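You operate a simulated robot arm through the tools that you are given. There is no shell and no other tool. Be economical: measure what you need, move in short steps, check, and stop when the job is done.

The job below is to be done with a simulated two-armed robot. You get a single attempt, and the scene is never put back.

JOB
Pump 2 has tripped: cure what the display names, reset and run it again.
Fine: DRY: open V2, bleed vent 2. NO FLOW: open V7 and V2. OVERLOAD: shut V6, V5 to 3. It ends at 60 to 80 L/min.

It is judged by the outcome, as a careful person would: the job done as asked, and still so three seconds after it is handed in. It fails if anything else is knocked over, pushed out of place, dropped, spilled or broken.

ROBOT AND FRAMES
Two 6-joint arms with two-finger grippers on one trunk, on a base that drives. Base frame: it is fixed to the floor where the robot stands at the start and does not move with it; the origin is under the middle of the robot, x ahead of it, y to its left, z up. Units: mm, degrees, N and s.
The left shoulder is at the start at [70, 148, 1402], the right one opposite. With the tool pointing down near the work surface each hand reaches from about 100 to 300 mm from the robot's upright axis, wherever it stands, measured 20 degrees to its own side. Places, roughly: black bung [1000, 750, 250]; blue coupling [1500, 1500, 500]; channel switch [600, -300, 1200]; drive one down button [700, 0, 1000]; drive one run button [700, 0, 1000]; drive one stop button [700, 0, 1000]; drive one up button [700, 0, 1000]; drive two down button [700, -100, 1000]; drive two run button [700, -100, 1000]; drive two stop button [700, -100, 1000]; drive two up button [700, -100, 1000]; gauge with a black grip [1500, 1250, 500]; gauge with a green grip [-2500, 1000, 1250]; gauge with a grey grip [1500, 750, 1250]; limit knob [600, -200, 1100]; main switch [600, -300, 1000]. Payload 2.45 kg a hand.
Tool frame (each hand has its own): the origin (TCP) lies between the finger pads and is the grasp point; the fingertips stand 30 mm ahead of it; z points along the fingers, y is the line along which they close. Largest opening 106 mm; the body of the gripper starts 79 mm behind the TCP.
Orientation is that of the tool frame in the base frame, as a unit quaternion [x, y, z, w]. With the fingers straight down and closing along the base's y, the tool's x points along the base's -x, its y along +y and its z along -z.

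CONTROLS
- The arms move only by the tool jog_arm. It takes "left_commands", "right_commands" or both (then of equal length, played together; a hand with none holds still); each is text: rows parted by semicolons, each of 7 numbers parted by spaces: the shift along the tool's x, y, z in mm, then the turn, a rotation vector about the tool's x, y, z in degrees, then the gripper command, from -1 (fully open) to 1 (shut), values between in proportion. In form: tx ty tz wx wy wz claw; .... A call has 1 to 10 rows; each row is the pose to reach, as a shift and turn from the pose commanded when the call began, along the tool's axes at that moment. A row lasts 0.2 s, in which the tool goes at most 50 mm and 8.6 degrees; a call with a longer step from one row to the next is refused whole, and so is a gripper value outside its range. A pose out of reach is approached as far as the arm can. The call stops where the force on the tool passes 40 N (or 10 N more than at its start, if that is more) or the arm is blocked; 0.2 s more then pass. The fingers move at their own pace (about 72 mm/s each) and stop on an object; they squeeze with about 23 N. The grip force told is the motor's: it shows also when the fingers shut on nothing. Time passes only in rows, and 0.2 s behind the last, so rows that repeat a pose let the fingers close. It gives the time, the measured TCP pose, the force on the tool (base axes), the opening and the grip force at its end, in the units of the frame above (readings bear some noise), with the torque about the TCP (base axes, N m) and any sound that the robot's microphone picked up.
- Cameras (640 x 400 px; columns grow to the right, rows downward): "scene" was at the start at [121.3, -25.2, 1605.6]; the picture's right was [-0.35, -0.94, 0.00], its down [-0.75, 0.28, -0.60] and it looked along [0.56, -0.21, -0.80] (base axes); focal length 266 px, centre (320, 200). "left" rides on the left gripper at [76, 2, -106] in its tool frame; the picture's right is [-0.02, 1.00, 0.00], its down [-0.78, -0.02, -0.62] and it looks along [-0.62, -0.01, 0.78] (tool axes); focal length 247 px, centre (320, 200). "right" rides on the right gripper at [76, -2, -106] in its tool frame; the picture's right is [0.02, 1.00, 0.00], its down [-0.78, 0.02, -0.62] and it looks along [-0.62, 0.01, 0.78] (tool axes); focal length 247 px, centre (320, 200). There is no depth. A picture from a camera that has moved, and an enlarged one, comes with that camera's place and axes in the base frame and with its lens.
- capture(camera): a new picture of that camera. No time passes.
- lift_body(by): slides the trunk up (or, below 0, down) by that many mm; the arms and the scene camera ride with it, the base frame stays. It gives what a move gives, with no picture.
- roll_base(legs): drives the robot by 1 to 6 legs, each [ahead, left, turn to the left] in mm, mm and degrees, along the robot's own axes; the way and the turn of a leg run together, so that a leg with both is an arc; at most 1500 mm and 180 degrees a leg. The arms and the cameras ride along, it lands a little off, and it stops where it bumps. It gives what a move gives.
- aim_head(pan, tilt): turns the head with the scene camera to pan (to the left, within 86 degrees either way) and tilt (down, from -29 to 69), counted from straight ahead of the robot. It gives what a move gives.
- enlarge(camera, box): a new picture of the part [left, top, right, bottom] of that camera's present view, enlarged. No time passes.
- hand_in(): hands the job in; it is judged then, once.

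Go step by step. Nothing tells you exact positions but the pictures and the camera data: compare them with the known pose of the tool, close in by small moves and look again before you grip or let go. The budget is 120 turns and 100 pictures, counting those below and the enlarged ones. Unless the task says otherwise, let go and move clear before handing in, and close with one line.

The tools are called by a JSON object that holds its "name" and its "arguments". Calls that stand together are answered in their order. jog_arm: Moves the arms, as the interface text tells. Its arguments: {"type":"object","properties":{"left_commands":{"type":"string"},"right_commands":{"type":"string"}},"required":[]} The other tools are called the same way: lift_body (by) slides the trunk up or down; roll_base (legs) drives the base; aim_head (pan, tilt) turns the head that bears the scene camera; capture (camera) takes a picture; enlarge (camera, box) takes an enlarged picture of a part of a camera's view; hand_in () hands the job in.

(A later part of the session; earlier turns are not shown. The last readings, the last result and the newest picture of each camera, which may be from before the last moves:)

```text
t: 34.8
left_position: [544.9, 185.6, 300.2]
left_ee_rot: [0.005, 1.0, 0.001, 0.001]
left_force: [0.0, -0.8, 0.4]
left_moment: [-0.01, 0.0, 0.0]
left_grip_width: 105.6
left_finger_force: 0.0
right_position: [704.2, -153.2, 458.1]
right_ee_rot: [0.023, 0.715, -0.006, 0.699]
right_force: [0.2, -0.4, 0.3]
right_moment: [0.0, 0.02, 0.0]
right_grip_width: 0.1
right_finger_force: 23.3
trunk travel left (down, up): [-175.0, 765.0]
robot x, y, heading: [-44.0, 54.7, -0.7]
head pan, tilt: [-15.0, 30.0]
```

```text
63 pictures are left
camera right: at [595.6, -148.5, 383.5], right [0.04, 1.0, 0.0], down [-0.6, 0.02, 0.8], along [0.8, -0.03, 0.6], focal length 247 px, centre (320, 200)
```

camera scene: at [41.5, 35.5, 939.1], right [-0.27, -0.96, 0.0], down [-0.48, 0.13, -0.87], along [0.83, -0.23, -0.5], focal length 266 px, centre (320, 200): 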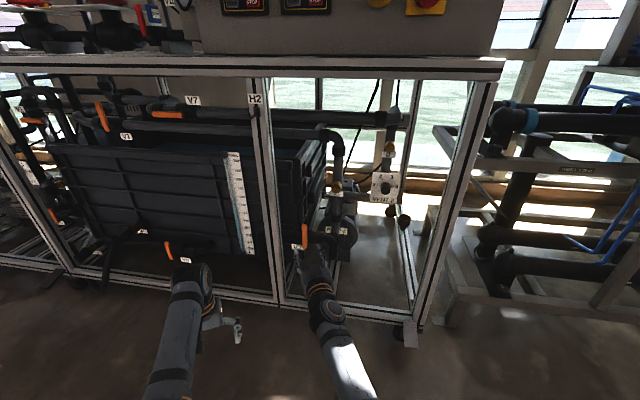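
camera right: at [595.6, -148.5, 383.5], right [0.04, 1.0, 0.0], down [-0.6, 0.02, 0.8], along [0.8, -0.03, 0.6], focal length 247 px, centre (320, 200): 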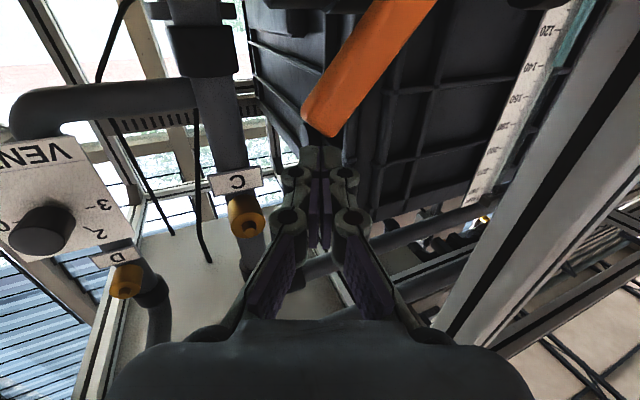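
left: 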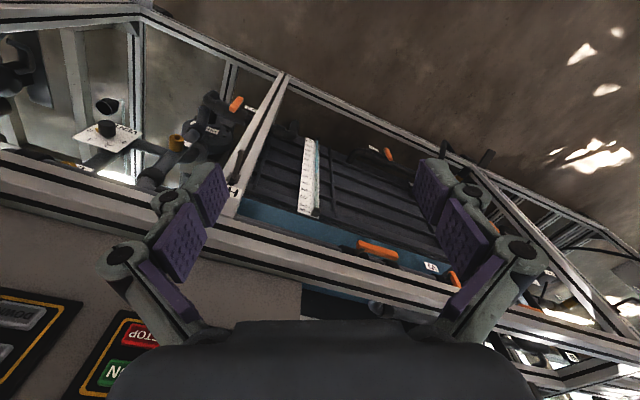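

Fingers are above the lever's end. I press down slowly along the arc.

{"name": "jog_arm", "arguments": {"right_commands": "0 4 2 0 0 0 1; 8 8 2 0 0 0 1; 16 8 2 0 0 0 1; 22 8 2 0 0 0 1; 27 7 2 0 0 0 1; 32 6 2 0 0 0 1; 37 4 2 0 0 0 1; 42 2 2 0 0 0 1; 47 0 2 0 0 0 1; 52 -3 2 0 0 0 1"}}

{"name": "capture", "arguments": {"camera": "right"}}

```text
t: 37.0
left_position: [543.0, 186.6, 299.5]
left_ee_rot: [0.005, 1.0, 0.0, 0.0]
left_force: [0.1, 0.0, -0.3]
left_moment: [0.0, 0.03, -0.02]
left_grip_width: 105.9
left_finger_force: 0.0
right_position: [704.8, -153.4, 408.2]
right_ee_rot: [0.024, 0.716, -0.006, 0.698]
right_force: [-0.1, 0.0, -0.7]
right_moment: [-0.01, -0.02, 0.0]
right_grip_width: 0.0
right_finger_force: 23.1
trunk travel left (down, up): [-175.0, 765.0]
robot x, y, heading: [-46.8, 59.4, -0.3]
head pan, tilt: [-15.0, 30.0]
```

```text
62 pictures are left
camera right: at [597.0, -149.7, 333.3], right [0.04, 1.0, 0.0], down [-0.6, 0.02, 0.8], along [0.8, -0.03, 0.6], focal length 247 px, centre (320, 200)
```

right: 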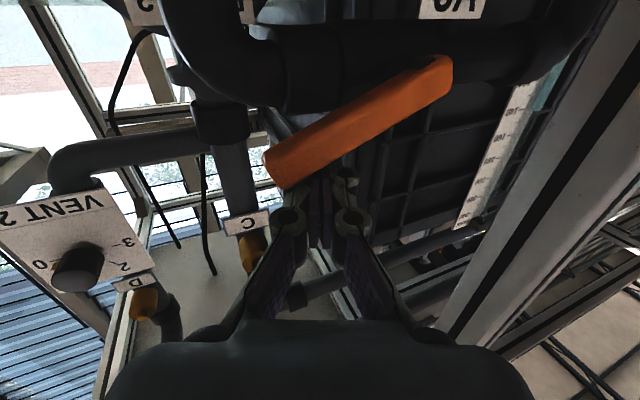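

It is turning smoothly (~65°). I press on until it meets its stop.

{"name": "jog_arm", "arguments": {"right_commands": "4 -2 0 0 0 0 1; 8 -4 0 0 0 0 1; 12 -6 0 0 0 0 1; 16 -8 0 0 0 0 1; 20 -9 0 0 0 0 1; 24 -10 0 0 0 0 1; 28 -10 0 0 0 0 1; 32 -10 0 0 0 0 1; 36 -10 0 0 0 0 1"}}

{"name": "capture", "arguments": {"camera": "right"}}

```text
t: 39.0
left_position: [543.5, 186.7, 302.3]
left_ee_rot: [0.005, 1.0, 0.0, 0.001]
left_force: [0.1, -0.4, 0.1]
left_moment: [-0.01, -0.01, 0.06]
left_grip_width: 106.1
left_finger_force: 0.0
right_position: [705.4, -164.9, 380.4]
right_ee_rot: [0.023, 0.71, -0.008, 0.704]
right_force: [7.7, -6.0, 21.1]
right_moment: [-0.3, -0.66, -0.09]
right_grip_width: 0.0
right_finger_force: 23.5
trunk travel left (down, up): [-175.0, 765.0]
robot x, y, heading: [-46.6, 60.3, -0.6]
head pan, tilt: [-15.0, 30.0]
```

```text
61 pictures are left
camera right: at [596.9, -160.3, 304.4], right [0.04, 1.0, 0.0], down [-0.61, 0.03, 0.79], along [0.79, -0.03, 0.61], focal length 247 px, centre (320, 200)
```

right: 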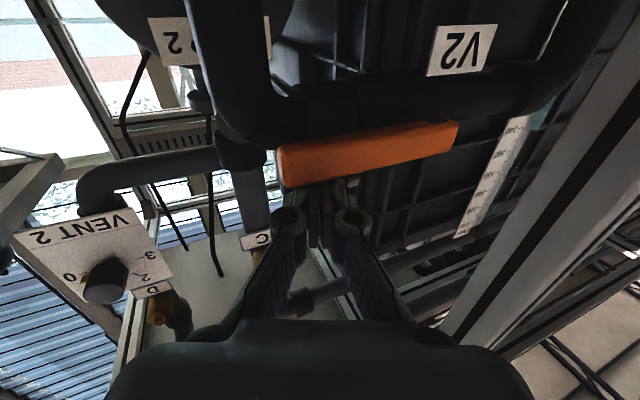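

About 10–15° remain. I press further, nearer the tip.

{"name": "jog_arm", "arguments": {"right_commands": "4 -3 0 0 0 0 1; 8 -6 0 0 0 0 1; 12 -9 0 0 0 0 1; 15 -10 0 0 0 0 1; 18 -10 0 0 0 0 1; 21 -10 0 0 0 0 1; 24 -10 0 0 0 0 1; 27 -10 0 0 0 0 1"}}

{"name": "capture", "arguments": {"camera": "right"}}

{"name": "enlarge", "arguments": {"camera": "scene", "box": [250, 170, 410, 280]}}

```text
t: 39.5
left_position: [541.9, 187.7, 301.7]
left_ee_rot: [0.005, 1.0, 0.0, 0.001]
left_force: [0.7, -0.1, 0.3]
left_moment: [-0.03, 0.01, -0.02]
left_grip_width: 106.1
left_finger_force: 0.0
right_position: [707.5, -164.8, 382.4]
right_ee_rot: [0.024, 0.703, -0.007, 0.711]
right_force: [5.6, -0.7, 18.4]
right_moment: [-0.16, -0.54, 0.01]
right_grip_width: 0.0
right_finger_force: 23.2
trunk travel left (down, up): [-175.0, 765.0]
robot x, y, heading: [-44.2, 61.4, -0.5]
head pan, tilt: [-15.0, 30.0]
stopped in row 2 (right hand): the force on the tool passed its limit at 43 N (the readings are from after the stop); the commanded pose is now the measured one
```

```text
60 pictures are left
camera right: at [601.4, -161.2, 305.4], right [0.04, 1.0, 0.0], down [-0.63, 0.02, 0.78], along [0.78, -0.03, 0.63], focal length 247 px, centre (320, 200)
```

right: 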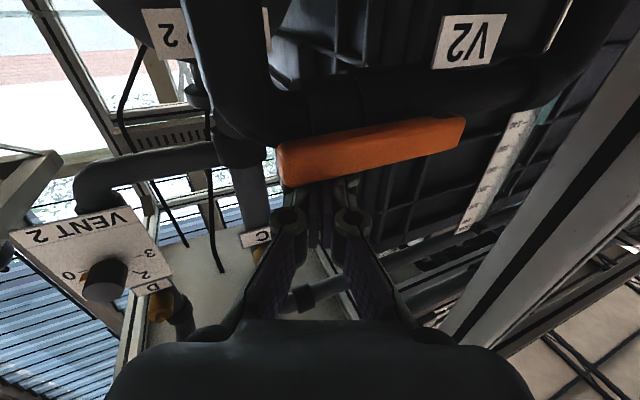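

```text
3.64 times, centred on (330, 225) of scene
camera zoom: at [89.4, 36.5, 939.4], right [-0.27, -0.96, 0.0], down [-0.48, 0.13, -0.87], along [0.84, -0.23, -0.5], focal length 966 px, centre (284, 109)
```

zoom: 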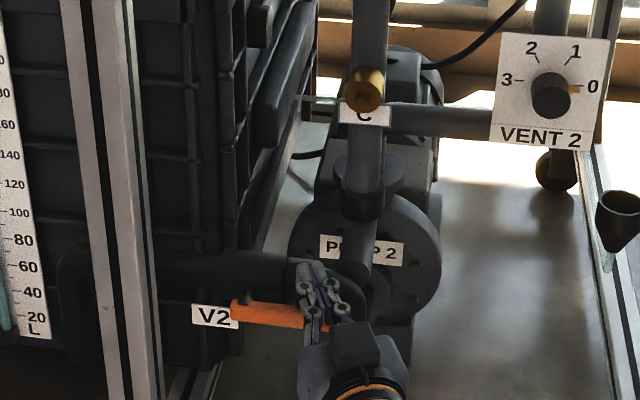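

It met a firm stop. I lift the hand clear and check the lever against the pipe.

{"name": "jog_arm", "arguments": {"right_commands": "-20 0 0 0 0 0 1; -40 0 0 0 0 0 1; -40 0 -40 0 0 0 1; -40 0 -80 0 0 0 1; -20 -45 -80 0 0 0 1; -40 -90 -80 0 0 0 1"}}

{"name": "enlarge", "arguments": {"camera": "scene", "box": [250, 170, 410, 280]}}

{"name": "capture", "arguments": {"camera": "right"}}

```text
t: 40.9
left_position: [543.2, 186.9, 299.0]
left_ee_rot: [0.003, 1.0, 0.0, 0.0]
left_force: [-0.3, -0.2, -0.6]
left_moment: [0.0, 0.02, -0.04]
left_grip_width: 106.3
left_finger_force: 0.0
right_position: [622.2, -254.8, 414.7]
right_ee_rot: [0.024, 0.71, -0.005, 0.704]
right_force: [-0.2, 0.3, 0.2]
right_moment: [-0.02, -0.01, 0.02]
right_grip_width: 0.0
right_finger_force: 22.8
right hand out of reach, approached as far as the arm can: row 2, 3
trunk travel left (down, up): [-175.0, 765.0]
robot x, y, heading: [-46.8, 59.8, -0.9]
head pan, tilt: [-15.0, 30.0]
```

```text
3.64 times, centred on (330, 225) of scene
camera zoom: at [92.2, 35.7, 939.1], right [-0.27, -0.96, 0.0], down [-0.48, 0.13, -0.87], along [0.83, -0.23, -0.5], focal length 966 px, centre (284, 109)
```

zoom: 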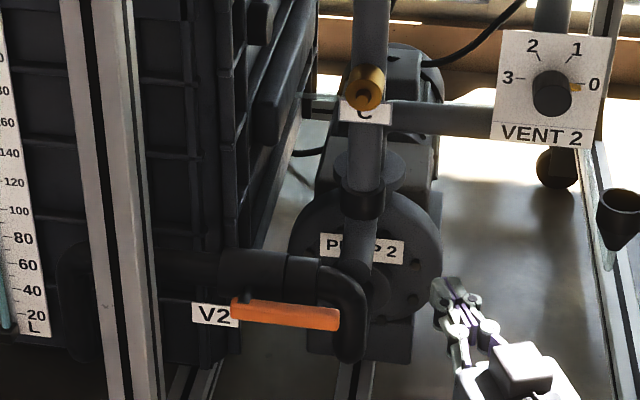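

```text
57 pictures are left
camera right: at [514.7, -250.6, 338.1], right [0.04, 1.0, 0.0], down [-0.61, 0.02, 0.79], along [0.79, -0.03, 0.61], focal length 247 px, centre (320, 200)
```

right: 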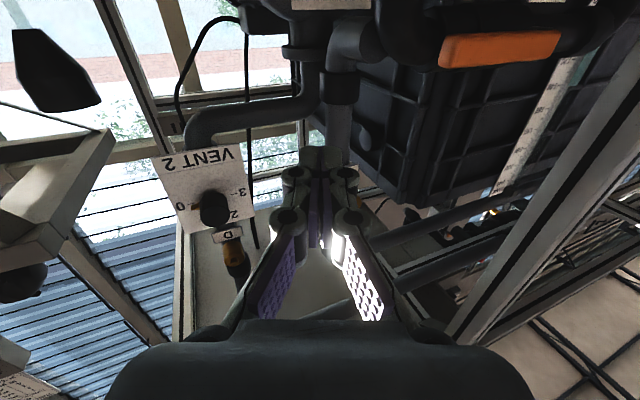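

V2 now lies along its pipe: open. Next is VENT 2's knob at about [742,-388,524]; I tuck both hands back a little and shift the base to face it.

{"name": "jog_arm", "arguments": {"left_commands": "30 0 0 0 0 0 -1; 60 0 0 0 0 0 -1; 90 0 0 0 0 0 -1; 120 0 0 0 0 0 -1", "right_commands": "-20 0 -20 0 0 0 0.2; -45 0 -40 0 0 0 0.2; -70 0 -60 0 0 0 0.2; -90 0 -70 0 0 0 0.2"}}

{"name": "roll_base", "arguments": {"legs": [[0, -150, 0], [70, 0, 0]]}}

{"name": "capture", "arguments": {"camera": "right"}}

{"name": "capture", "arguments": {"camera": "scene"}}

```text
t: 42.0
left_position: [487.6, 232.7, 367.4]
left_ee_rot: [-0.01, 0.995, 0.042, 0.084]
left_force: [-0.8, -0.2, 0.5]
left_moment: [0.0, -0.03, -0.01]
left_grip_width: 106.1
left_finger_force: 0.0
right_position: [555.4, -251.5, 500.6]
right_ee_rot: [0.024, 0.71, -0.005, 0.704]
right_force: [0.5, 0.6, -0.3]
right_moment: [-0.01, 0.04, 0.04]
right_grip_width: 42.3
right_finger_force: 0.0
trunk travel left (down, up): [-175.0, 765.0]
robot x, y, heading: [-44.0, 58.8, -0.2]
head pan, tilt: [-15.0, 30.0]
stopped in row 4 (left hand): the arm was blocked; the commanded pose is now the measured one
```

```text
t: 43.4
left_position: [487.2, 95.8, 368.4]
left_ee_rot: [-0.01, 0.996, 0.043, 0.084]
left_force: [-0.4, -1.0, -0.2]
left_moment: [-0.01, -0.01, 0.0]
left_grip_width: 106.0
left_finger_force: 0.1
right_position: [553.7, -385.1, 501.4]
right_ee_rot: [0.024, 0.709, 0.001, 0.705]
right_force: [3.0, 7.9, -2.0]
right_moment: [0.08, -0.07, -0.29]
right_grip_width: 38.5
right_finger_force: 0.0
trunk travel left (down, up): [-175.0, 765.0]
robot x, y, heading: [-48.6, -79.1, -0.3]
head pan, tilt: [-15.0, 30.0]
stopped in leg 1: the force on the tool passed its limit at 51 N (the readings are from after the stop); the commanded pose is now the measured one
```

```text
56 pictures are left
camera right: at [446.5, -380.9, 425.5], right [0.03, 1.0, 0.01], down [-0.62, 0.01, 0.79], along [0.79, -0.03, 0.62], focal length 247 px, centre (320, 200)
```

right: 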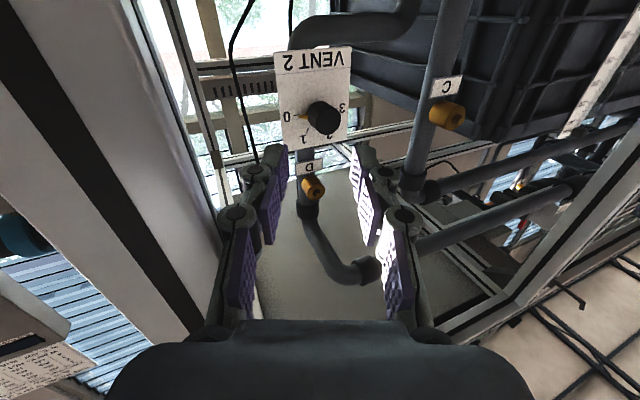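

```text
55 pictures are left
camera scene: at [91.5, -101.3, 939.0], right [-0.27, -0.96, 0.0], down [-0.48, 0.13, -0.87], along [0.83, -0.23, -0.5], focal length 266 px, centre (320, 200)
```

scene: 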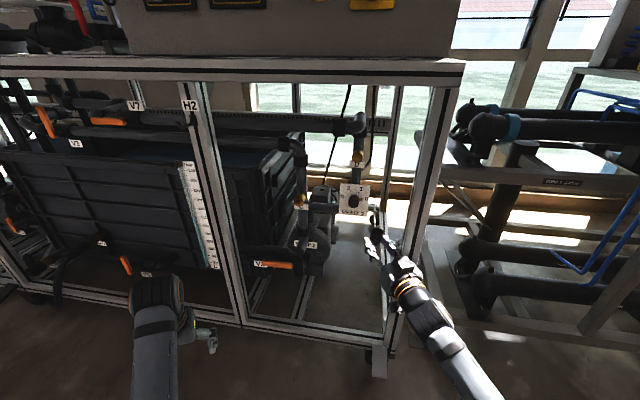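

The rig's face turns out to be skewed ~20° to me (right corner nearer) and my right hand touched its corner post. I back off, turn to face the rig squarely and come in again.

{"name": "roll_base", "arguments": {"legs": [[0, 40, 0], [-250, 0, 0], [0, 0, -21], [0, 200, 0], [120, 0, 0]]}}

{"name": "aim_head", "arguments": {"pan": -10, "tilt": 25}}

{"name": "capture", "arguments": {"camera": "scene"}}

{"name": "capture", "arguments": {"camera": "right"}}

```text
t: 48.9
left_position: [449.2, 79.9, 368.2]
left_ee_rot: [0.166, 0.982, 0.028, 0.09]
left_force: [0.3, 0.8, 0.3]
left_moment: [0.02, 0.01, 0.01]
left_grip_width: 105.9
left_finger_force: 0.0
right_position: [343.3, -392.9, 501.6]
right_ee_rot: [0.149, 0.693, -0.124, 0.694]
right_force: [-0.2, -0.3, -0.5]
right_moment: [-0.01, -0.01, 0.02]
right_grip_width: 42.3
right_finger_force: 0.1
trunk travel left (down, up): [-175.0, 765.0]
robot x, y, heading: [-113.9, 104.2, -20.6]
head pan, tilt: [-15.0, 30.0]
```

```text
t: 49.5
left_position: [446.9, 80.6, 368.5]
left_ee_rot: [0.167, 0.982, 0.027, 0.09]
left_force: [-0.2, -0.4, -0.6]
left_moment: [0.03, 0.02, 0.02]
left_grip_width: 106.1
left_finger_force: 0.1
right_position: [344.0, -394.7, 501.8]
right_ee_rot: [0.15, 0.693, -0.124, 0.694]
right_force: [-0.8, 0.1, 0.3]
right_moment: [-0.05, -0.01, 0.0]
right_grip_width: 42.5
right_finger_force: 0.0
trunk travel left (down, up): [-175.0, 765.0]
robot x, y, heading: [-112.7, 104.8, -20.9]
head pan, tilt: [-10.0, 25.0]
```

```text
54 pictures are left
camera scene: at [14.8, 39.6, 947.0], right [-0.51, -0.86, 0.0], down [-0.36, 0.22, -0.91], along [0.78, -0.46, -0.42], focal length 266 px, centre (320, 200)
```

scene: 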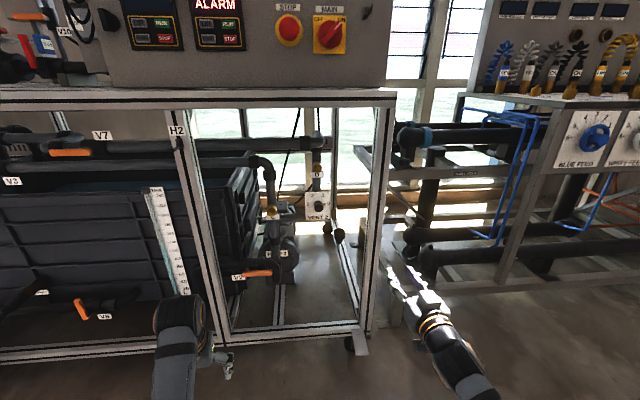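

```text
53 pictures are left
camera right: at [244.6, -352.9, 425.6], right [0.38, 0.92, 0.01], down [-0.57, 0.23, 0.79], along [0.72, -0.31, 0.62], focal length 247 px, centre (320, 200)
```

right: 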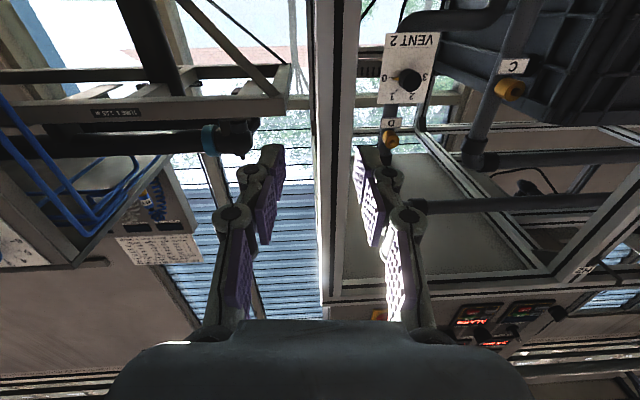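

Now nearly square to the rig; the knob is at ~[746,-389,523], about 180 mm behind the rig's front face. I slide left so the right hand lines up with it, then forward.

{"name": "roll_base", "arguments": {"legs": [[0, 150, 0], [190, 0, 0]]}}

{"name": "capture", "arguments": {"camera": "right"}}

{"name": "capture", "arguments": {"camera": "scene"}}

```text
t: 52.1
left_position: [683.6, 155.6, 368.4]
left_ee_rot: [0.167, 0.981, 0.026, 0.091]
left_force: [-0.1, 0.2, 0.1]
left_moment: [0.03, 0.0, -0.06]
left_grip_width: 105.8
left_finger_force: 0.0
right_position: [576.5, -318.9, 501.1]
right_ee_rot: [0.15, 0.693, -0.124, 0.694]
right_force: [0.3, -0.7, -0.4]
right_moment: [0.0, -0.01, 0.01]
right_grip_width: 42.3
right_finger_force: 0.1
trunk travel left (down, up): [-175.0, 765.0]
robot x, y, heading: [123.7, 177.4, -20.6]
head pan, tilt: [-10.0, 25.0]
```

```text
52 pictures are left
camera right: at [478.5, -277.9, 425.5], right [0.38, 0.92, 0.01], down [-0.57, 0.23, 0.79], along [0.72, -0.31, 0.62], focal length 247 px, centre (320, 200)
```

right: 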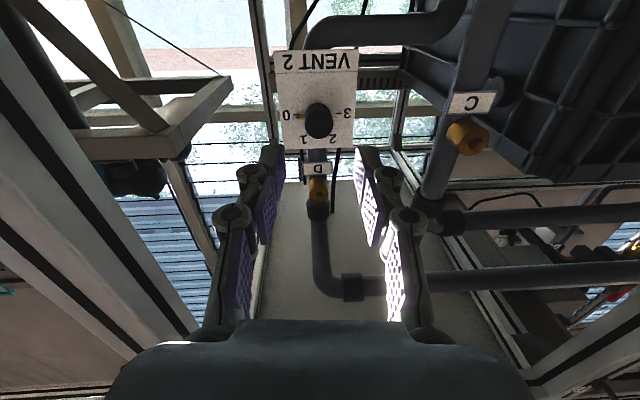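

```text
51 pictures are left
camera scene: at [248.9, 114.7, 947.0], right [-0.51, -0.86, 0.0], down [-0.36, 0.22, -0.91], along [0.78, -0.46, -0.42], focal length 266 px, centre (320, 200)
```

scene: 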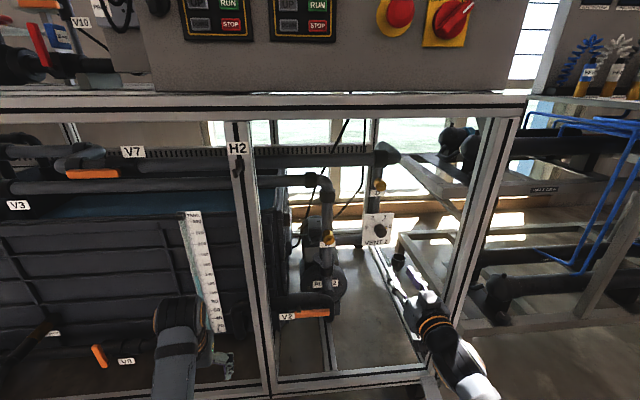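

The knob is straight ahead of the hand, ~190 mm on and ~27 mm up. I advance 120 mm and look.

{"name": "jog_arm", "arguments": {"right_commands": "-10 0 30 0 0 0 0; -20 -1 60 0 0 0 0; -27 -3 90 0 0 0 0; -27 -4 120 0 0 0 0; -27 -4 120 0 0 0 0"}}

{"name": "capture", "arguments": {"camera": "right"}}

{"name": "enlarge", "arguments": {"camera": "scene", "box": [320, 160, 480, 280]}}

```text
t: 53.3
left_position: [683.1, 154.9, 368.8]
left_ee_rot: [0.166, 0.982, 0.027, 0.09]
left_force: [0.4, -0.1, 0.1]
left_moment: [-0.04, -0.01, 0.0]
left_grip_width: 106.2
left_finger_force: 0.0
right_position: [685.5, -370.1, 528.6]
right_ee_rot: [0.15, 0.693, -0.124, 0.694]
right_force: [0.6, -0.6, -0.7]
right_moment: [0.0, 0.03, 0.0]
right_grip_width: 53.1
right_finger_force: 0.0
trunk travel left (down, up): [-175.0, 765.0]
robot x, y, heading: [119.3, 182.7, -21.1]
head pan, tilt: [-10.0, 25.0]
```

```text
50 pictures are left
camera right: at [586.1, -329.2, 452.1], right [0.38, 0.92, 0.01], down [-0.57, 0.23, 0.79], along [0.72, -0.31, 0.62], focal length 247 px, centre (320, 200)
```

right: 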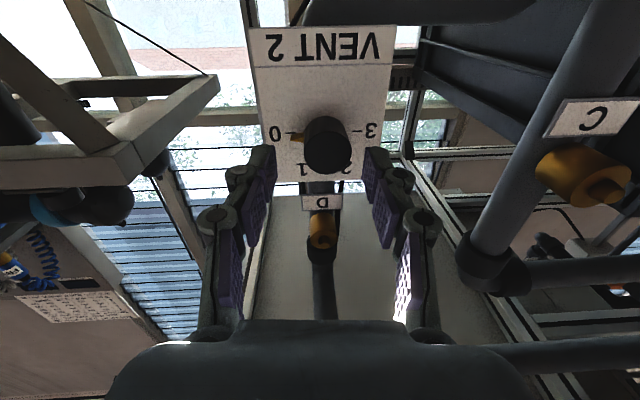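

```text
3.33 times, centred on (400, 220) of scene
camera zoom: at [249.0, 114.7, 947.1], right [-0.51, -0.86, 0.0], down [-0.36, 0.22, -0.91], along [0.78, -0.46, -0.42], focal length 885 px, centre (53, 133)
```

zoom: 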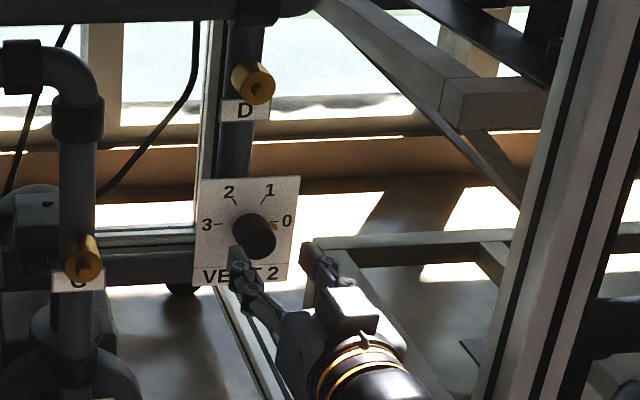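

Nearly aligned. I advance 38 mm with small corrections so the fingers straddle the knob.

{"name": "jog_arm", "arguments": {"right_commands": "-2 2 12 0 0 0 0; -4 3 24 0 0 0 0; -4 3 38 0 0 0 0; -4 3 38 0 0 0 0"}}

{"name": "capture", "arguments": {"camera": "right"}}

{"name": "enlarge", "arguments": {"camera": "scene", "box": [340, 190, 440, 270]}}

```text
t: 54.3
left_position: [682.9, 155.9, 369.6]
left_ee_rot: [0.166, 0.981, 0.026, 0.091]
left_force: [-0.1, 1.2, -0.8]
left_moment: [-0.02, -0.01, -0.01]
left_grip_width: 106.1
left_finger_force: 0.1
right_position: [722.0, -381.5, 531.4]
right_ee_rot: [0.151, 0.693, -0.125, 0.694]
right_force: [-0.6, -0.5, -0.2]
right_moment: [-0.03, -0.03, -0.02]
right_grip_width: 53.0
right_finger_force: 0.1
trunk travel left (down, up): [-175.0, 765.0]
robot x, y, heading: [122.4, 180.4, -21.0]
head pan, tilt: [-10.0, 25.0]
```

```text
48 pictures are left
camera right: at [622.8, -340.7, 455.6], right [0.38, 0.92, 0.01], down [-0.57, 0.23, 0.79], along [0.72, -0.31, 0.62], focal length 247 px, centre (320, 200)
```

right: 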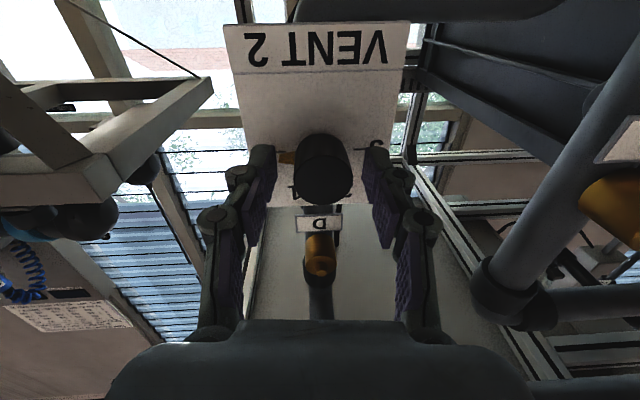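

```text
5.00 times, centred on (390, 230) of scene
camera zoom: at [249.0, 114.7, 947.1], right [-0.51, -0.86, 0.0], down [-0.36, 0.22, -0.91], along [0.78, -0.46, -0.42], focal length 1328 px, centre (-30, 50)
```

zoom: 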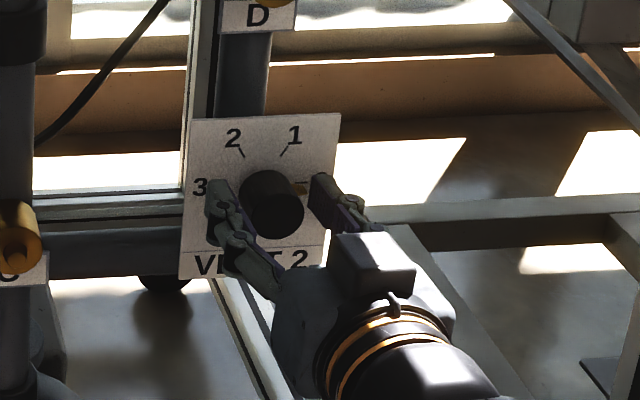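

The knob is centred between the fingers. I advance 7 mm and close on it.

{"name": "jog_arm", "arguments": {"right_commands": "0 0 7 0 0 0 0; 0 0 7 0 0 0 0.5; 0 0 7 0 0 0 1; 0 0 7 0 0 0 1; 0 0 7 0 0 0 1"}}

{"name": "capture", "arguments": {"camera": "right"}}

```text
t: 55.5
left_position: [683.0, 156.2, 368.0]
left_ee_rot: [0.166, 0.982, 0.027, 0.09]
left_force: [-0.1, 0.2, 0.4]
left_moment: [0.01, 0.0, 0.0]
left_grip_width: 105.9
left_finger_force: 0.1
right_position: [729.6, -383.8, 532.0]
right_ee_rot: [0.149, 0.693, -0.124, 0.694]
right_force: [1.3, 3.3, 0.1]
right_moment: [0.07, -0.03, -1.11]
right_grip_width: 31.6
right_finger_force: 44.9
trunk travel left (down, up): [-175.0, 765.0]
robot x, y, heading: [118.5, 175.4, -20.9]
head pan, tilt: [-10.0, 25.0]
```

```text
46 pictures are left
camera right: at [629.4, -342.7, 456.0], right [0.38, 0.92, 0.01], down [-0.57, 0.23, 0.79], along [0.72, -0.31, 0.62], focal length 247 px, centre (320, 200)
```

right: 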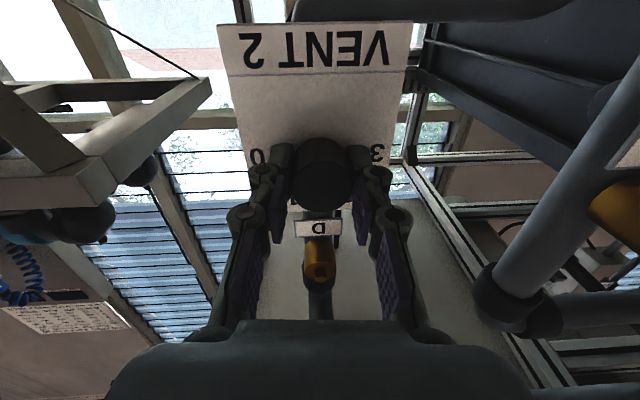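

Gripped (32 mm). I turn it counter-clockwise 60° (toward 1).

{"name": "jog_arm", "arguments": {"right_commands": "0 0 0 0 0 -6 1; 0 0 0 0 0 -12 1; 0 0 0 0 0 -18 1; 0 0 0 0 0 -24 1; 0 0 0 0 0 -30 1; 0 0 0 0 0 -36 1; 0 0 0 0 0 -42 1; 0 0 0 0 0 -48 1; 0 0 0 0 0 -54 1; 0 0 0 0 0 -60 1"}}

{"name": "enlarge", "arguments": {"camera": "scene", "box": [340, 190, 440, 270]}}

```text
t: 57.7
left_position: [682.2, 155.8, 369.1]
left_ee_rot: [0.166, 0.982, 0.026, 0.09]
left_force: [0.5, 0.0, 0.5]
left_moment: [-0.01, -0.01, -0.01]
left_grip_width: 106.1
left_finger_force: 0.1
right_position: [729.0, -382.2, 531.3]
right_ee_rot: [-0.219, 0.677, -0.453, 0.538]
right_force: [-2.5, 19.6, -7.5]
right_moment: [0.09, 0.1, 0.06]
right_grip_width: 31.0
right_finger_force: 44.7
trunk travel left (down, up): [-175.0, 765.0]
robot x, y, heading: [119.1, 180.7, -20.9]
head pan, tilt: [-10.0, 25.0]
```

```text
5.00 times, centred on (390, 230) of scene
camera zoom: at [249.6, 115.6, 946.9], right [-0.51, -0.86, 0.0], down [-0.36, 0.22, -0.91], along [0.78, -0.46, -0.42], focal length 1328 px, centre (-30, 50)
```

zoom: 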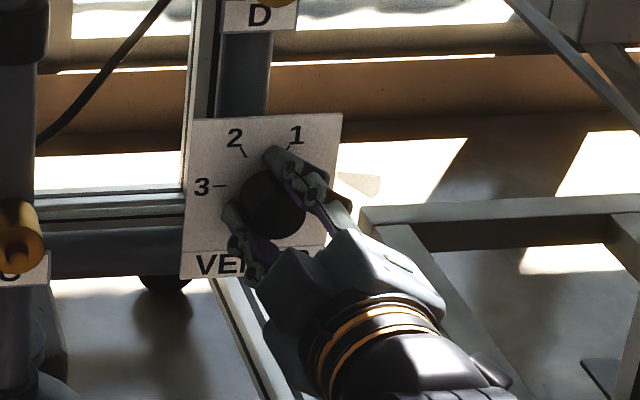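

The knob is at 1. I look for what runs out at the drain cup.

{"name": "enlarge", "arguments": {"camera": "scene", "box": [380, 200, 440, 270]}}

{"name": "capture", "arguments": {"camera": "right"}}

```text
5.71 times, centred on (410, 235) of scene
camera zoom: at [249.6, 115.6, 946.9], right [-0.51, -0.86, 0.0], down [-0.36, 0.22, -0.91], along [0.78, -0.46, -0.42], focal length 1518 px, centre (-194, 0)
```

zoom: 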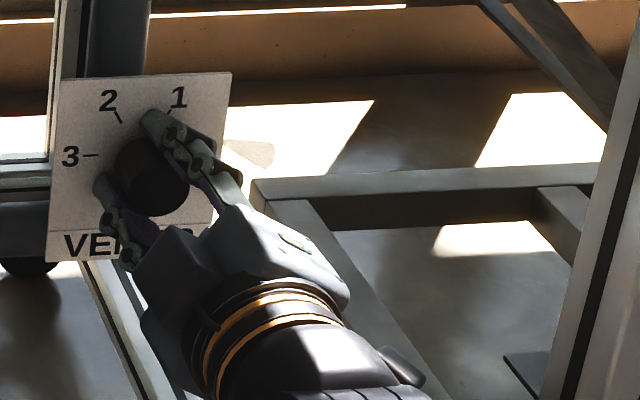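

```text
43 pictures are left
camera right: at [605.0, -403.1, 492.9], right [0.19, 0.47, -0.86], down [-0.32, 0.86, 0.4], along [0.93, 0.2, 0.31], focal length 247 px, centre (320, 200)
```

right: 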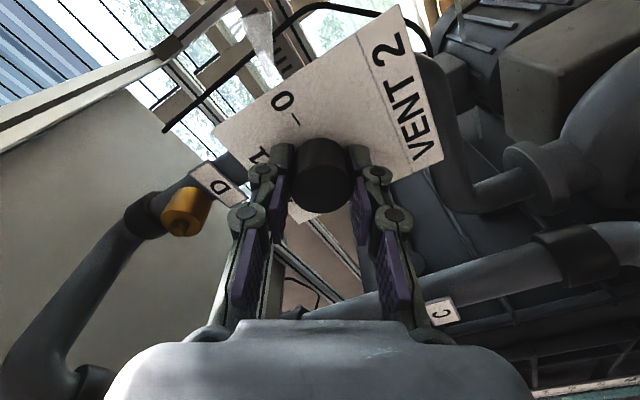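

A whitish plume (air) puffs out beside the plate. I hold and wait for it to turn into water.

{"name": "jog_arm", "arguments": {"right_commands": "0 0 0 0 0 0 1; 0 0 0 0 0 0 1; 0 0 0 0 0 0 1; 0 0 0 0 0 0 1; 0 0 0 0 0 0 1; 0 0 0 0 0 0 1; 0 0 0 0 0 0 1; 0 0 0 0 0 0 1; 0 0 0 0 0 0 1; 0 0 0 0 0 0 1"}}

{"name": "capture", "arguments": {"camera": "right"}}

```text
t: 59.5
left_position: [682.6, 157.0, 368.9]
left_ee_rot: [0.167, 0.982, 0.026, 0.091]
left_force: [0.7, -0.2, -0.8]
left_moment: [-0.02, -0.01, 0.01]
left_grip_width: 106.0
left_finger_force: 0.0
right_position: [729.3, -382.3, 531.5]
right_ee_rot: [-0.217, 0.676, -0.454, 0.539]
right_force: [0.7, 2.7, -2.4]
right_moment: [-0.22, -0.48, -0.24]
right_grip_width: 31.2
right_finger_force: 44.6
trunk travel left (down, up): [-175.0, 765.0]
robot x, y, heading: [122.2, 179.3, -20.7]
head pan, tilt: [-10.0, 25.0]
stopped in row 9 (right hand): the force on the tool passed its limit at 40 N (the readings are from after the stop); the commanded pose is now the measured one
```

```text
42 pictures are left
camera right: at [605.1, -403.0, 492.7], right [0.19, 0.48, -0.86], down [-0.32, 0.86, 0.41], along [0.93, 0.2, 0.31], focal length 247 px, centre (320, 200)
```

right: 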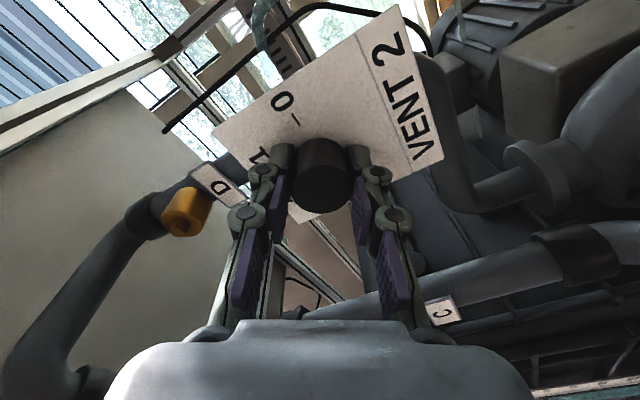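

Now a steady bluish water stream runs from the vent: the pump is bled. I shut the vent again.

{"name": "jog_arm", "arguments": {"right_commands": "0 0 0 0 0 6.5 1; 0 0 0 0 0 13 1; 0 0 0 0 0 19.5 1; 0 0 0 0 0 26 1; 0 0 0 0 0 32.5 1; 0 0 0 0 0 39 1; 0 0 0 0 0 45.5 1; 0 0 0 0 0 52 1; 0 0 0 0 0 58 1; 0 0 0 0 0 63 1"}}

{"name": "capture", "arguments": {"camera": "right"}}

{"name": "enlarge", "arguments": {"camera": "scene", "box": [340, 190, 440, 270]}}

```text
t: 61.7
left_position: [681.4, 155.2, 369.5]
left_ee_rot: [0.165, 0.982, 0.027, 0.09]
left_force: [0.1, -0.7, -0.9]
left_moment: [0.04, 0.01, 0.01]
left_grip_width: 106.3
left_finger_force: 0.1
right_position: [728.4, -384.0, 532.5]
right_ee_rot: [0.168, 0.69, -0.106, 0.697]
right_force: [8.7, -15.4, 6.2]
right_moment: [-0.64, -0.15, -0.94]
right_grip_width: 31.5
right_finger_force: 45.0
trunk travel left (down, up): [-175.0, 765.0]
robot x, y, heading: [121.4, 177.5, -20.5]
head pan, tilt: [-10.0, 25.0]
```

```text
41 pictures are left
camera right: at [631.0, -338.9, 456.4], right [0.38, 0.92, 0.07], down [-0.59, 0.19, 0.79], along [0.71, -0.34, 0.61], focal length 247 px, centre (320, 200)
```

right: 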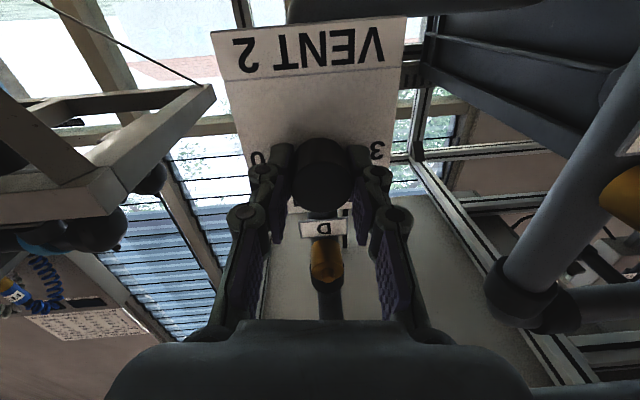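

```text
5.00 times, centred on (390, 230) of scene
camera zoom: at [248.9, 114.2, 947.1], right [-0.51, -0.86, 0.0], down [-0.36, 0.22, -0.91], along [0.78, -0.46, -0.42], focal length 1328 px, centre (-30, 50)
```

zoom: 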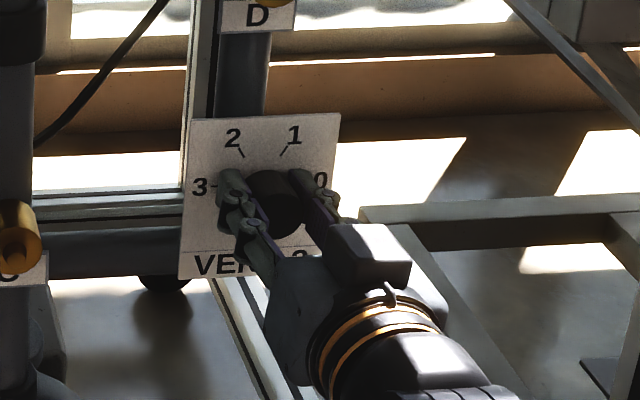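

Back at 0 with some torque against the stop. I open and back straight out, then check the pointer and that no water runs.

{"name": "jog_arm", "arguments": {"right_commands": "0 0 0 0 0 0 0.5; 0 0 0 0 0 0 0; 0 0 0 0 0 0 0; 0 0 -30 0 0 0 0; 0 0 -60 0 0 0 0; 0 0 -90 0 0 0 0; 0 0 -120 0 0 0 0; 0 0 -150 0 0 0 0; 0 0 -180 0 0 0 0"}}

{"name": "enlarge", "arguments": {"camera": "scene", "box": [340, 190, 440, 270]}}

{"name": "capture", "arguments": {"camera": "right"}}

```text
t: 63.7
left_position: [682.8, 155.9, 368.0]
left_ee_rot: [0.166, 0.982, 0.027, 0.09]
left_force: [-0.4, 0.3, -0.3]
left_moment: [0.03, -0.01, -0.02]
left_grip_width: 105.7
left_finger_force: 0.0
right_position: [563.4, -313.5, 533.4]
right_ee_rot: [0.169, 0.689, -0.106, 0.697]
right_force: [0.8, 0.7, -0.2]
right_moment: [-0.02, -0.01, -0.02]
right_grip_width: 53.0
right_finger_force: 0.0
trunk travel left (down, up): [-175.0, 765.0]
robot x, y, heading: [122.7, 182.3, -20.9]
head pan, tilt: [-10.0, 25.0]
```

```text
5.00 times, centred on (390, 230) of scene
camera zoom: at [248.9, 114.9, 947.1], right [-0.51, -0.86, 0.0], down [-0.36, 0.22, -0.91], along [0.78, -0.46, -0.42], focal length 1328 px, centre (-30, 50)
```

zoom: 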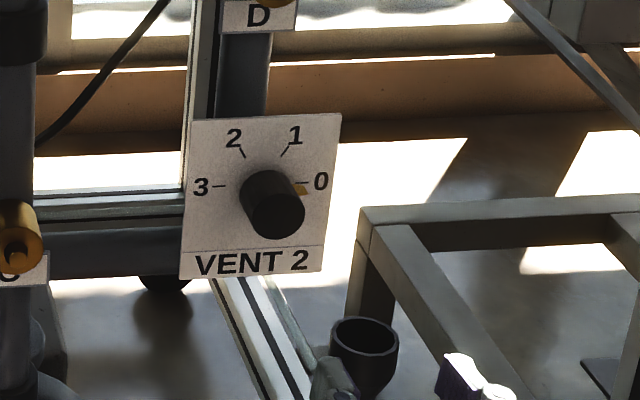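

```text
38 pictures are left
camera right: at [465.3, -269.4, 457.2], right [0.38, 0.92, 0.07], down [-0.59, 0.19, 0.79], along [0.71, -0.34, 0.61], focal length 247 px, centre (320, 200)
```

right: 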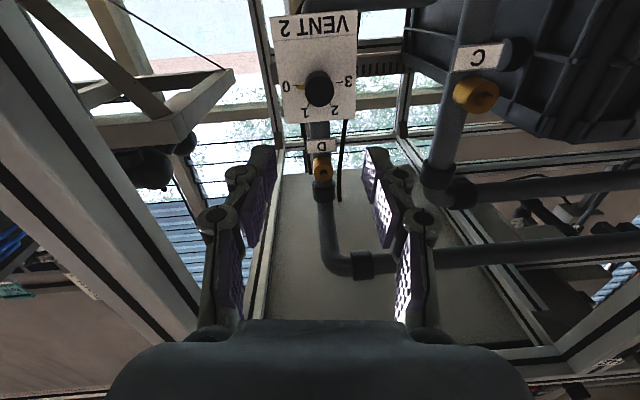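

VENT 2 is shut at 0 with no flow. Next the panel: I back off, raise the trunk and look at it.

{"name": "roll_base", "arguments": {"legs": [[-220, 0, 0]]}}

{"name": "lift_body", "arguments": {"by": 400}}

{"name": "lift_body", "arguments": {"by": 160}}

{"name": "aim_head", "arguments": {"pan": -5, "tilt": 25}}

{"name": "capture", "arguments": {"camera": "scene"}}

{"name": "enlarge", "arguments": {"camera": "scene", "box": [200, 120, 440, 280]}}

```text
t: 65.4
left_position: [478.9, 234.0, 369.6]
left_ee_rot: [0.165, 0.982, 0.027, 0.09]
left_force: [-0.2, -0.5, -1.3]
left_moment: [-0.01, -0.03, 0.0]
left_grip_width: 106.0
left_finger_force: 0.1
right_position: [361.2, -235.9, 532.0]
right_ee_rot: [0.167, 0.69, -0.105, 0.697]
right_force: [0.1, 0.2, -0.7]
right_moment: [0.0, 0.0, 0.0]
right_grip_width: 52.8
right_finger_force: 0.0
trunk travel left (down, up): [-175.0, 765.0]
robot x, y, heading: [-83.8, 262.0, -20.6]
head pan, tilt: [-10.0, 25.0]
```

```text
t: 69.2
left_position: [478.6, 235.0, 769.2]
left_ee_rot: [0.166, 0.982, 0.026, 0.09]
left_force: [0.5, -0.4, -0.2]
left_moment: [0.0, -0.01, 0.01]
left_grip_width: 105.8
left_finger_force: 0.0
right_position: [360.5, -236.9, 932.6]
right_ee_rot: [0.167, 0.69, -0.105, 0.697]
right_force: [0.5, 1.3, 0.0]
right_moment: [0.01, 0.0, -0.01]
right_grip_width: 52.8
right_finger_force: 0.0
trunk travel left (down, up): [-575.0, 365.0]
robot x, y, heading: [-80.2, 254.4, -20.7]
head pan, tilt: [-10.0, 25.0]
```

```text
t: 71.1
left_position: [479.1, 233.6, 928.3]
left_ee_rot: [0.165, 0.982, 0.027, 0.09]
left_force: [-0.1, -0.2, -0.5]
left_moment: [0.0, 0.02, 0.02]
left_grip_width: 106.0
left_finger_force: 0.1
right_position: [361.8, -237.0, 1093.0]
right_ee_rot: [0.167, 0.69, -0.103, 0.697]
right_force: [-0.3, 0.0, 0.8]
right_moment: [-0.01, 0.01, 0.0]
right_grip_width: 53.0
right_finger_force: 0.1
trunk travel left (down, up): [-735.0, 205.0]
robot x, y, heading: [-83.7, 259.4, -20.8]
head pan, tilt: [-10.0, 25.0]
```

```text
t: 71.7
left_position: [478.8, 233.6, 926.7]
left_ee_rot: [0.166, 0.982, 0.027, 0.09]
left_force: [-0.3, -1.3, 0.5]
left_moment: [-0.01, 0.03, -0.02]
left_grip_width: 106.2
left_finger_force: 0.1
right_position: [361.3, -236.5, 1092.3]
right_ee_rot: [0.167, 0.69, -0.104, 0.697]
right_force: [-0.2, 0.1, -0.7]
right_moment: [-0.01, 0.03, 0.0]
right_grip_width: 53.3
right_finger_force: 0.1
trunk travel left (down, up): [-735.0, 205.0]
robot x, y, heading: [-77.2, 254.9, -20.4]
head pan, tilt: [-5.0, 25.0]
```

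```text
37 pictures are left
camera scene: at [49.4, 199.1, 1507.1], right [-0.43, -0.9, 0.0], down [-0.38, 0.18, -0.91], along [0.82, -0.39, -0.42], focal length 266 px, centre (320, 200)
```

scene: 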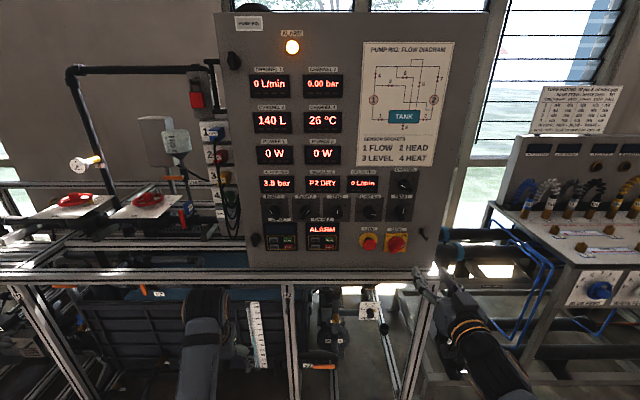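

```text
2.50 times, centred on (320, 200) of scene
camera zoom: at [49.4, 199.1, 1507.1], right [-0.43, -0.9, 0.0], down [-0.38, 0.18, -0.91], along [0.82, -0.39, -0.42], focal length 664 px, centre (320, 200)
```

zoom: 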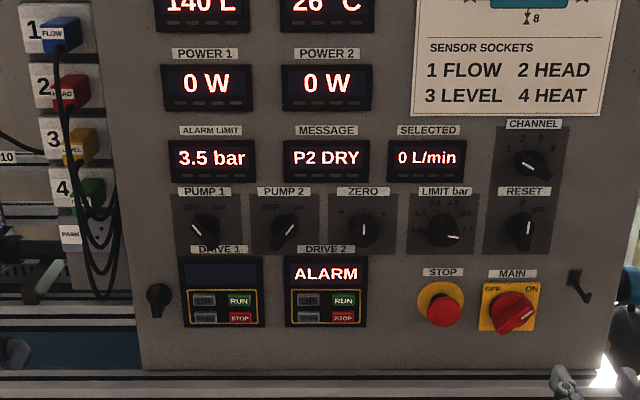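

Still latched at P2 DRY / ALARM. I zoom on the switches and drive.

{"name": "enlarge", "arguments": {"camera": "scene", "box": [260, 180, 350, 255]}}

{"name": "enlarge", "arguments": {"camera": "scene", "box": [350, 160, 440, 260]}}

{"name": "capture", "arguments": {"camera": "right"}}

```text
5.33 times, centred on (305, 218) of scene
camera zoom: at [49.4, 199.1, 1507.1], right [-0.43, -0.9, 0.0], down [-0.38, 0.18, -0.91], along [0.82, -0.39, -0.42], focal length 1416 px, centre (400, 107)
```

zoom: 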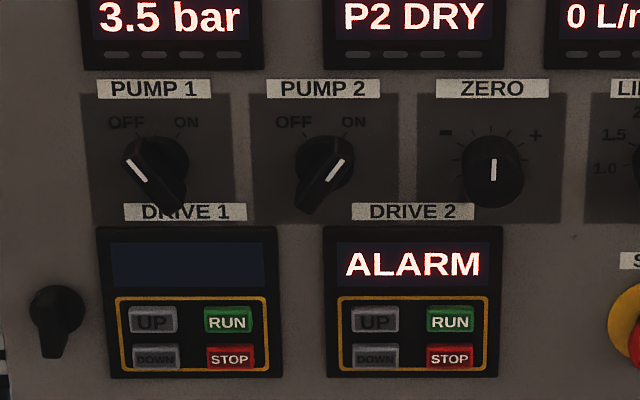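

```text
4.00 times, centred on (395, 210) of scene
camera zoom: at [49.4, 199.1, 1507.1], right [-0.43, -0.9, 0.0], down [-0.38, 0.18, -0.91], along [0.82, -0.39, -0.42], focal length 1062 px, centre (20, 160)
```

zoom: 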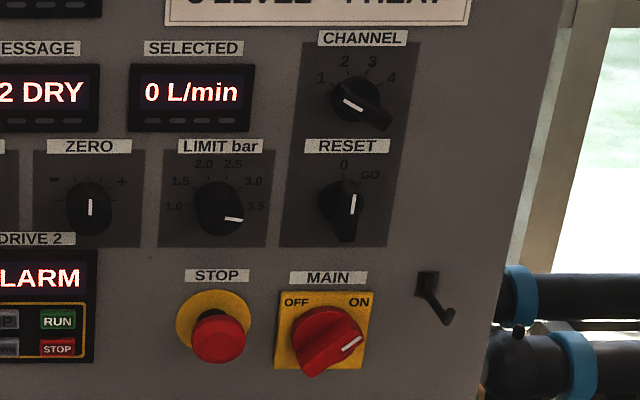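

```text
33 pictures are left
camera right: at [263.2, -192.0, 1016.9], right [0.38, 0.92, 0.07], down [-0.59, 0.18, 0.79], along [0.71, -0.34, 0.61], focal length 247 px, centre (320, 200)
```

right: 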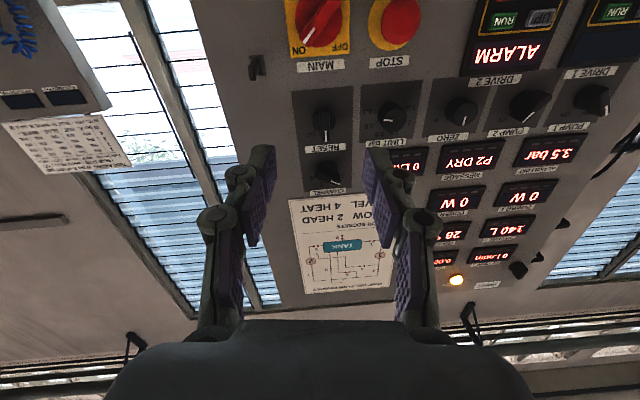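

RESET is at 0 (GO to the right, clockwise), PUMP 2 is ON. RESET is at ~[592,-333,1141]; I drive in 120 mm and bring the right hand up to it.

{"name": "roll_base", "arguments": {"legs": [[120, 0, 0]]}}

{"name": "jog_arm", "arguments": {"right_commands": "-20 0 15 0 0 -2 0; -40 1 30 0 0 -4 0; -51 2 45 0 0 -5 0; -51 2 60 0 0 -5 0; -51 2 60 0 0 -5 0"}}

{"name": "capture", "arguments": {"camera": "right"}}

{"name": "capture", "arguments": {"camera": "scene"}}

```text
t: 73.0
left_position: [591.1, 191.5, 928.4]
left_ee_rot: [0.166, 0.982, 0.027, 0.091]
left_force: [0.2, 0.1, 1.2]
left_moment: [0.0, 0.04, -0.01]
left_grip_width: 105.8
left_finger_force: 0.0
right_position: [471.5, -279.7, 1094.3]
right_ee_rot: [0.168, 0.689, -0.105, 0.697]
right_force: [0.4, 0.1, 0.6]
right_moment: [0.01, -0.01, 0.02]
right_grip_width: 52.8
right_finger_force: 0.0
trunk travel left (down, up): [-735.0, 205.0]
robot x, y, heading: [28.2, 211.5, -20.8]
head pan, tilt: [-5.0, 25.0]
```

```text
t: 74.2
left_position: [590.0, 191.4, 928.0]
left_ee_rot: [0.165, 0.982, 0.026, 0.09]
left_force: [-0.3, 0.4, 0.2]
left_moment: [0.02, -0.01, -0.02]
left_grip_width: 106.1
left_finger_force: 0.1
right_position: [527.5, -304.6, 1142.7]
right_ee_rot: [0.137, 0.696, -0.136, 0.691]
right_force: [0.1, 0.3, -0.2]
right_moment: [0.02, 0.01, -0.03]
right_grip_width: 53.0
right_finger_force: 0.0
trunk travel left (down, up): [-735.0, 205.0]
robot x, y, heading: [28.5, 216.9, -20.7]
head pan, tilt: [-5.0, 25.0]
```

```text
32 pictures are left
camera right: at [428.0, -266.1, 1067.2], right [0.38, 0.93, -0.02], down [-0.56, 0.25, 0.79], along [0.73, -0.29, 0.62], focal length 247 px, centre (320, 200)
```

right: 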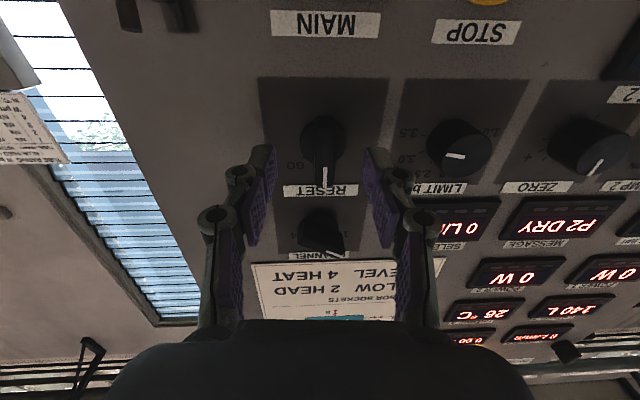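

```text
31 pictures are left
camera scene: at [161.0, 156.5, 1507.1], right [-0.43, -0.9, 0.0], down [-0.38, 0.18, -0.91], along [0.82, -0.39, -0.42], focal length 266 px, centre (320, 200)
```

scene: 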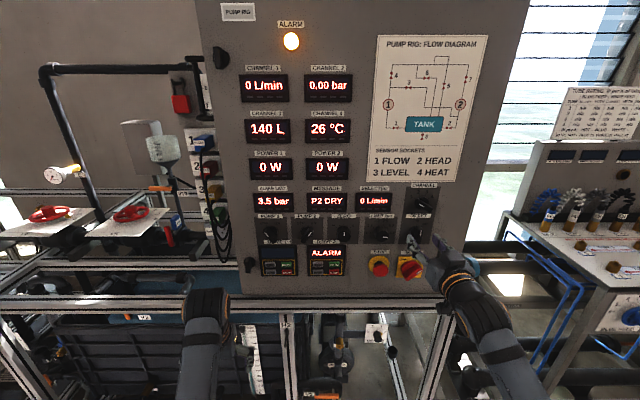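

RESET is centred between the fingers, ~55 mm ahead. I advance 30 mm and recheck.

{"name": "jog_arm", "arguments": {"right_commands": "0 0 15 0 0 0 0; 0 0 30 0 0 0 0; 0 0 30 0 0 0 0"}}

{"name": "capture", "arguments": {"camera": "right"}}

{"name": "enlarge", "arguments": {"camera": "scene", "box": [370, 180, 470, 270]}}

```text
t: 75.0
left_position: [590.8, 191.5, 928.6]
left_ee_rot: [0.166, 0.982, 0.027, 0.09]
left_force: [1.0, -0.1, -0.2]
left_moment: [0.0, 0.01, 0.0]
left_grip_width: 106.1
left_finger_force: 0.1
right_position: [555.0, -317.0, 1143.6]
right_ee_rot: [0.137, 0.696, -0.136, 0.692]
right_force: [-0.5, -0.9, -0.9]
right_moment: [-0.05, -0.04, -0.02]
right_grip_width: 52.8
right_finger_force: 0.0
trunk travel left (down, up): [-735.0, 205.0]
robot x, y, heading: [31.5, 215.9, -20.5]
head pan, tilt: [-5.0, 25.0]
```

```text
30 pictures are left
camera right: at [455.0, -277.3, 1066.9], right [0.38, 0.93, -0.02], down [-0.56, 0.25, 0.79], along [0.73, -0.29, 0.62], focal length 247 px, centre (320, 200)
```

right: 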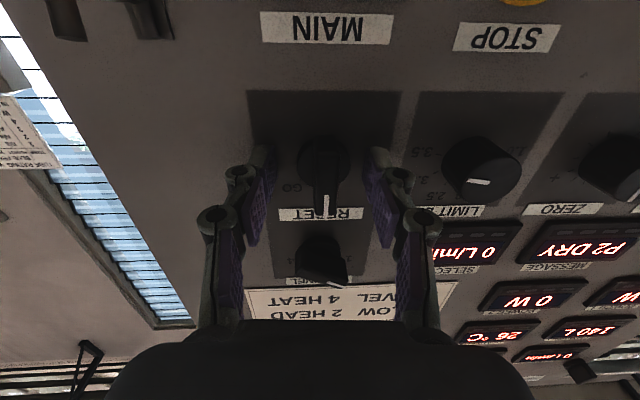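

```text
4.44 times, centred on (420, 225) of scene
camera zoom: at [160.9, 156.7, 1507.1], right [-0.43, -0.9, 0.0], down [-0.38, 0.18, -0.91], along [0.82, -0.39, -0.42], focal length 1180 px, centre (-124, 89)
```

zoom: 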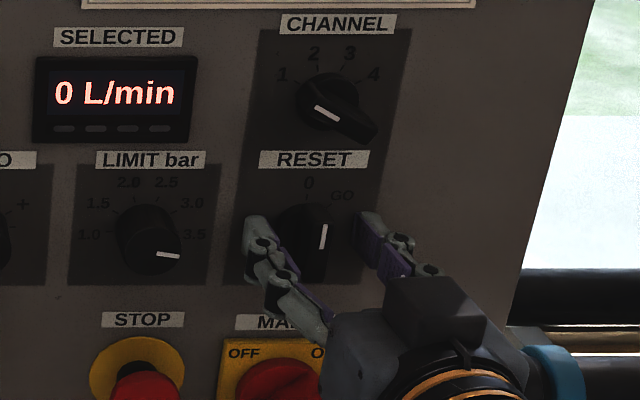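

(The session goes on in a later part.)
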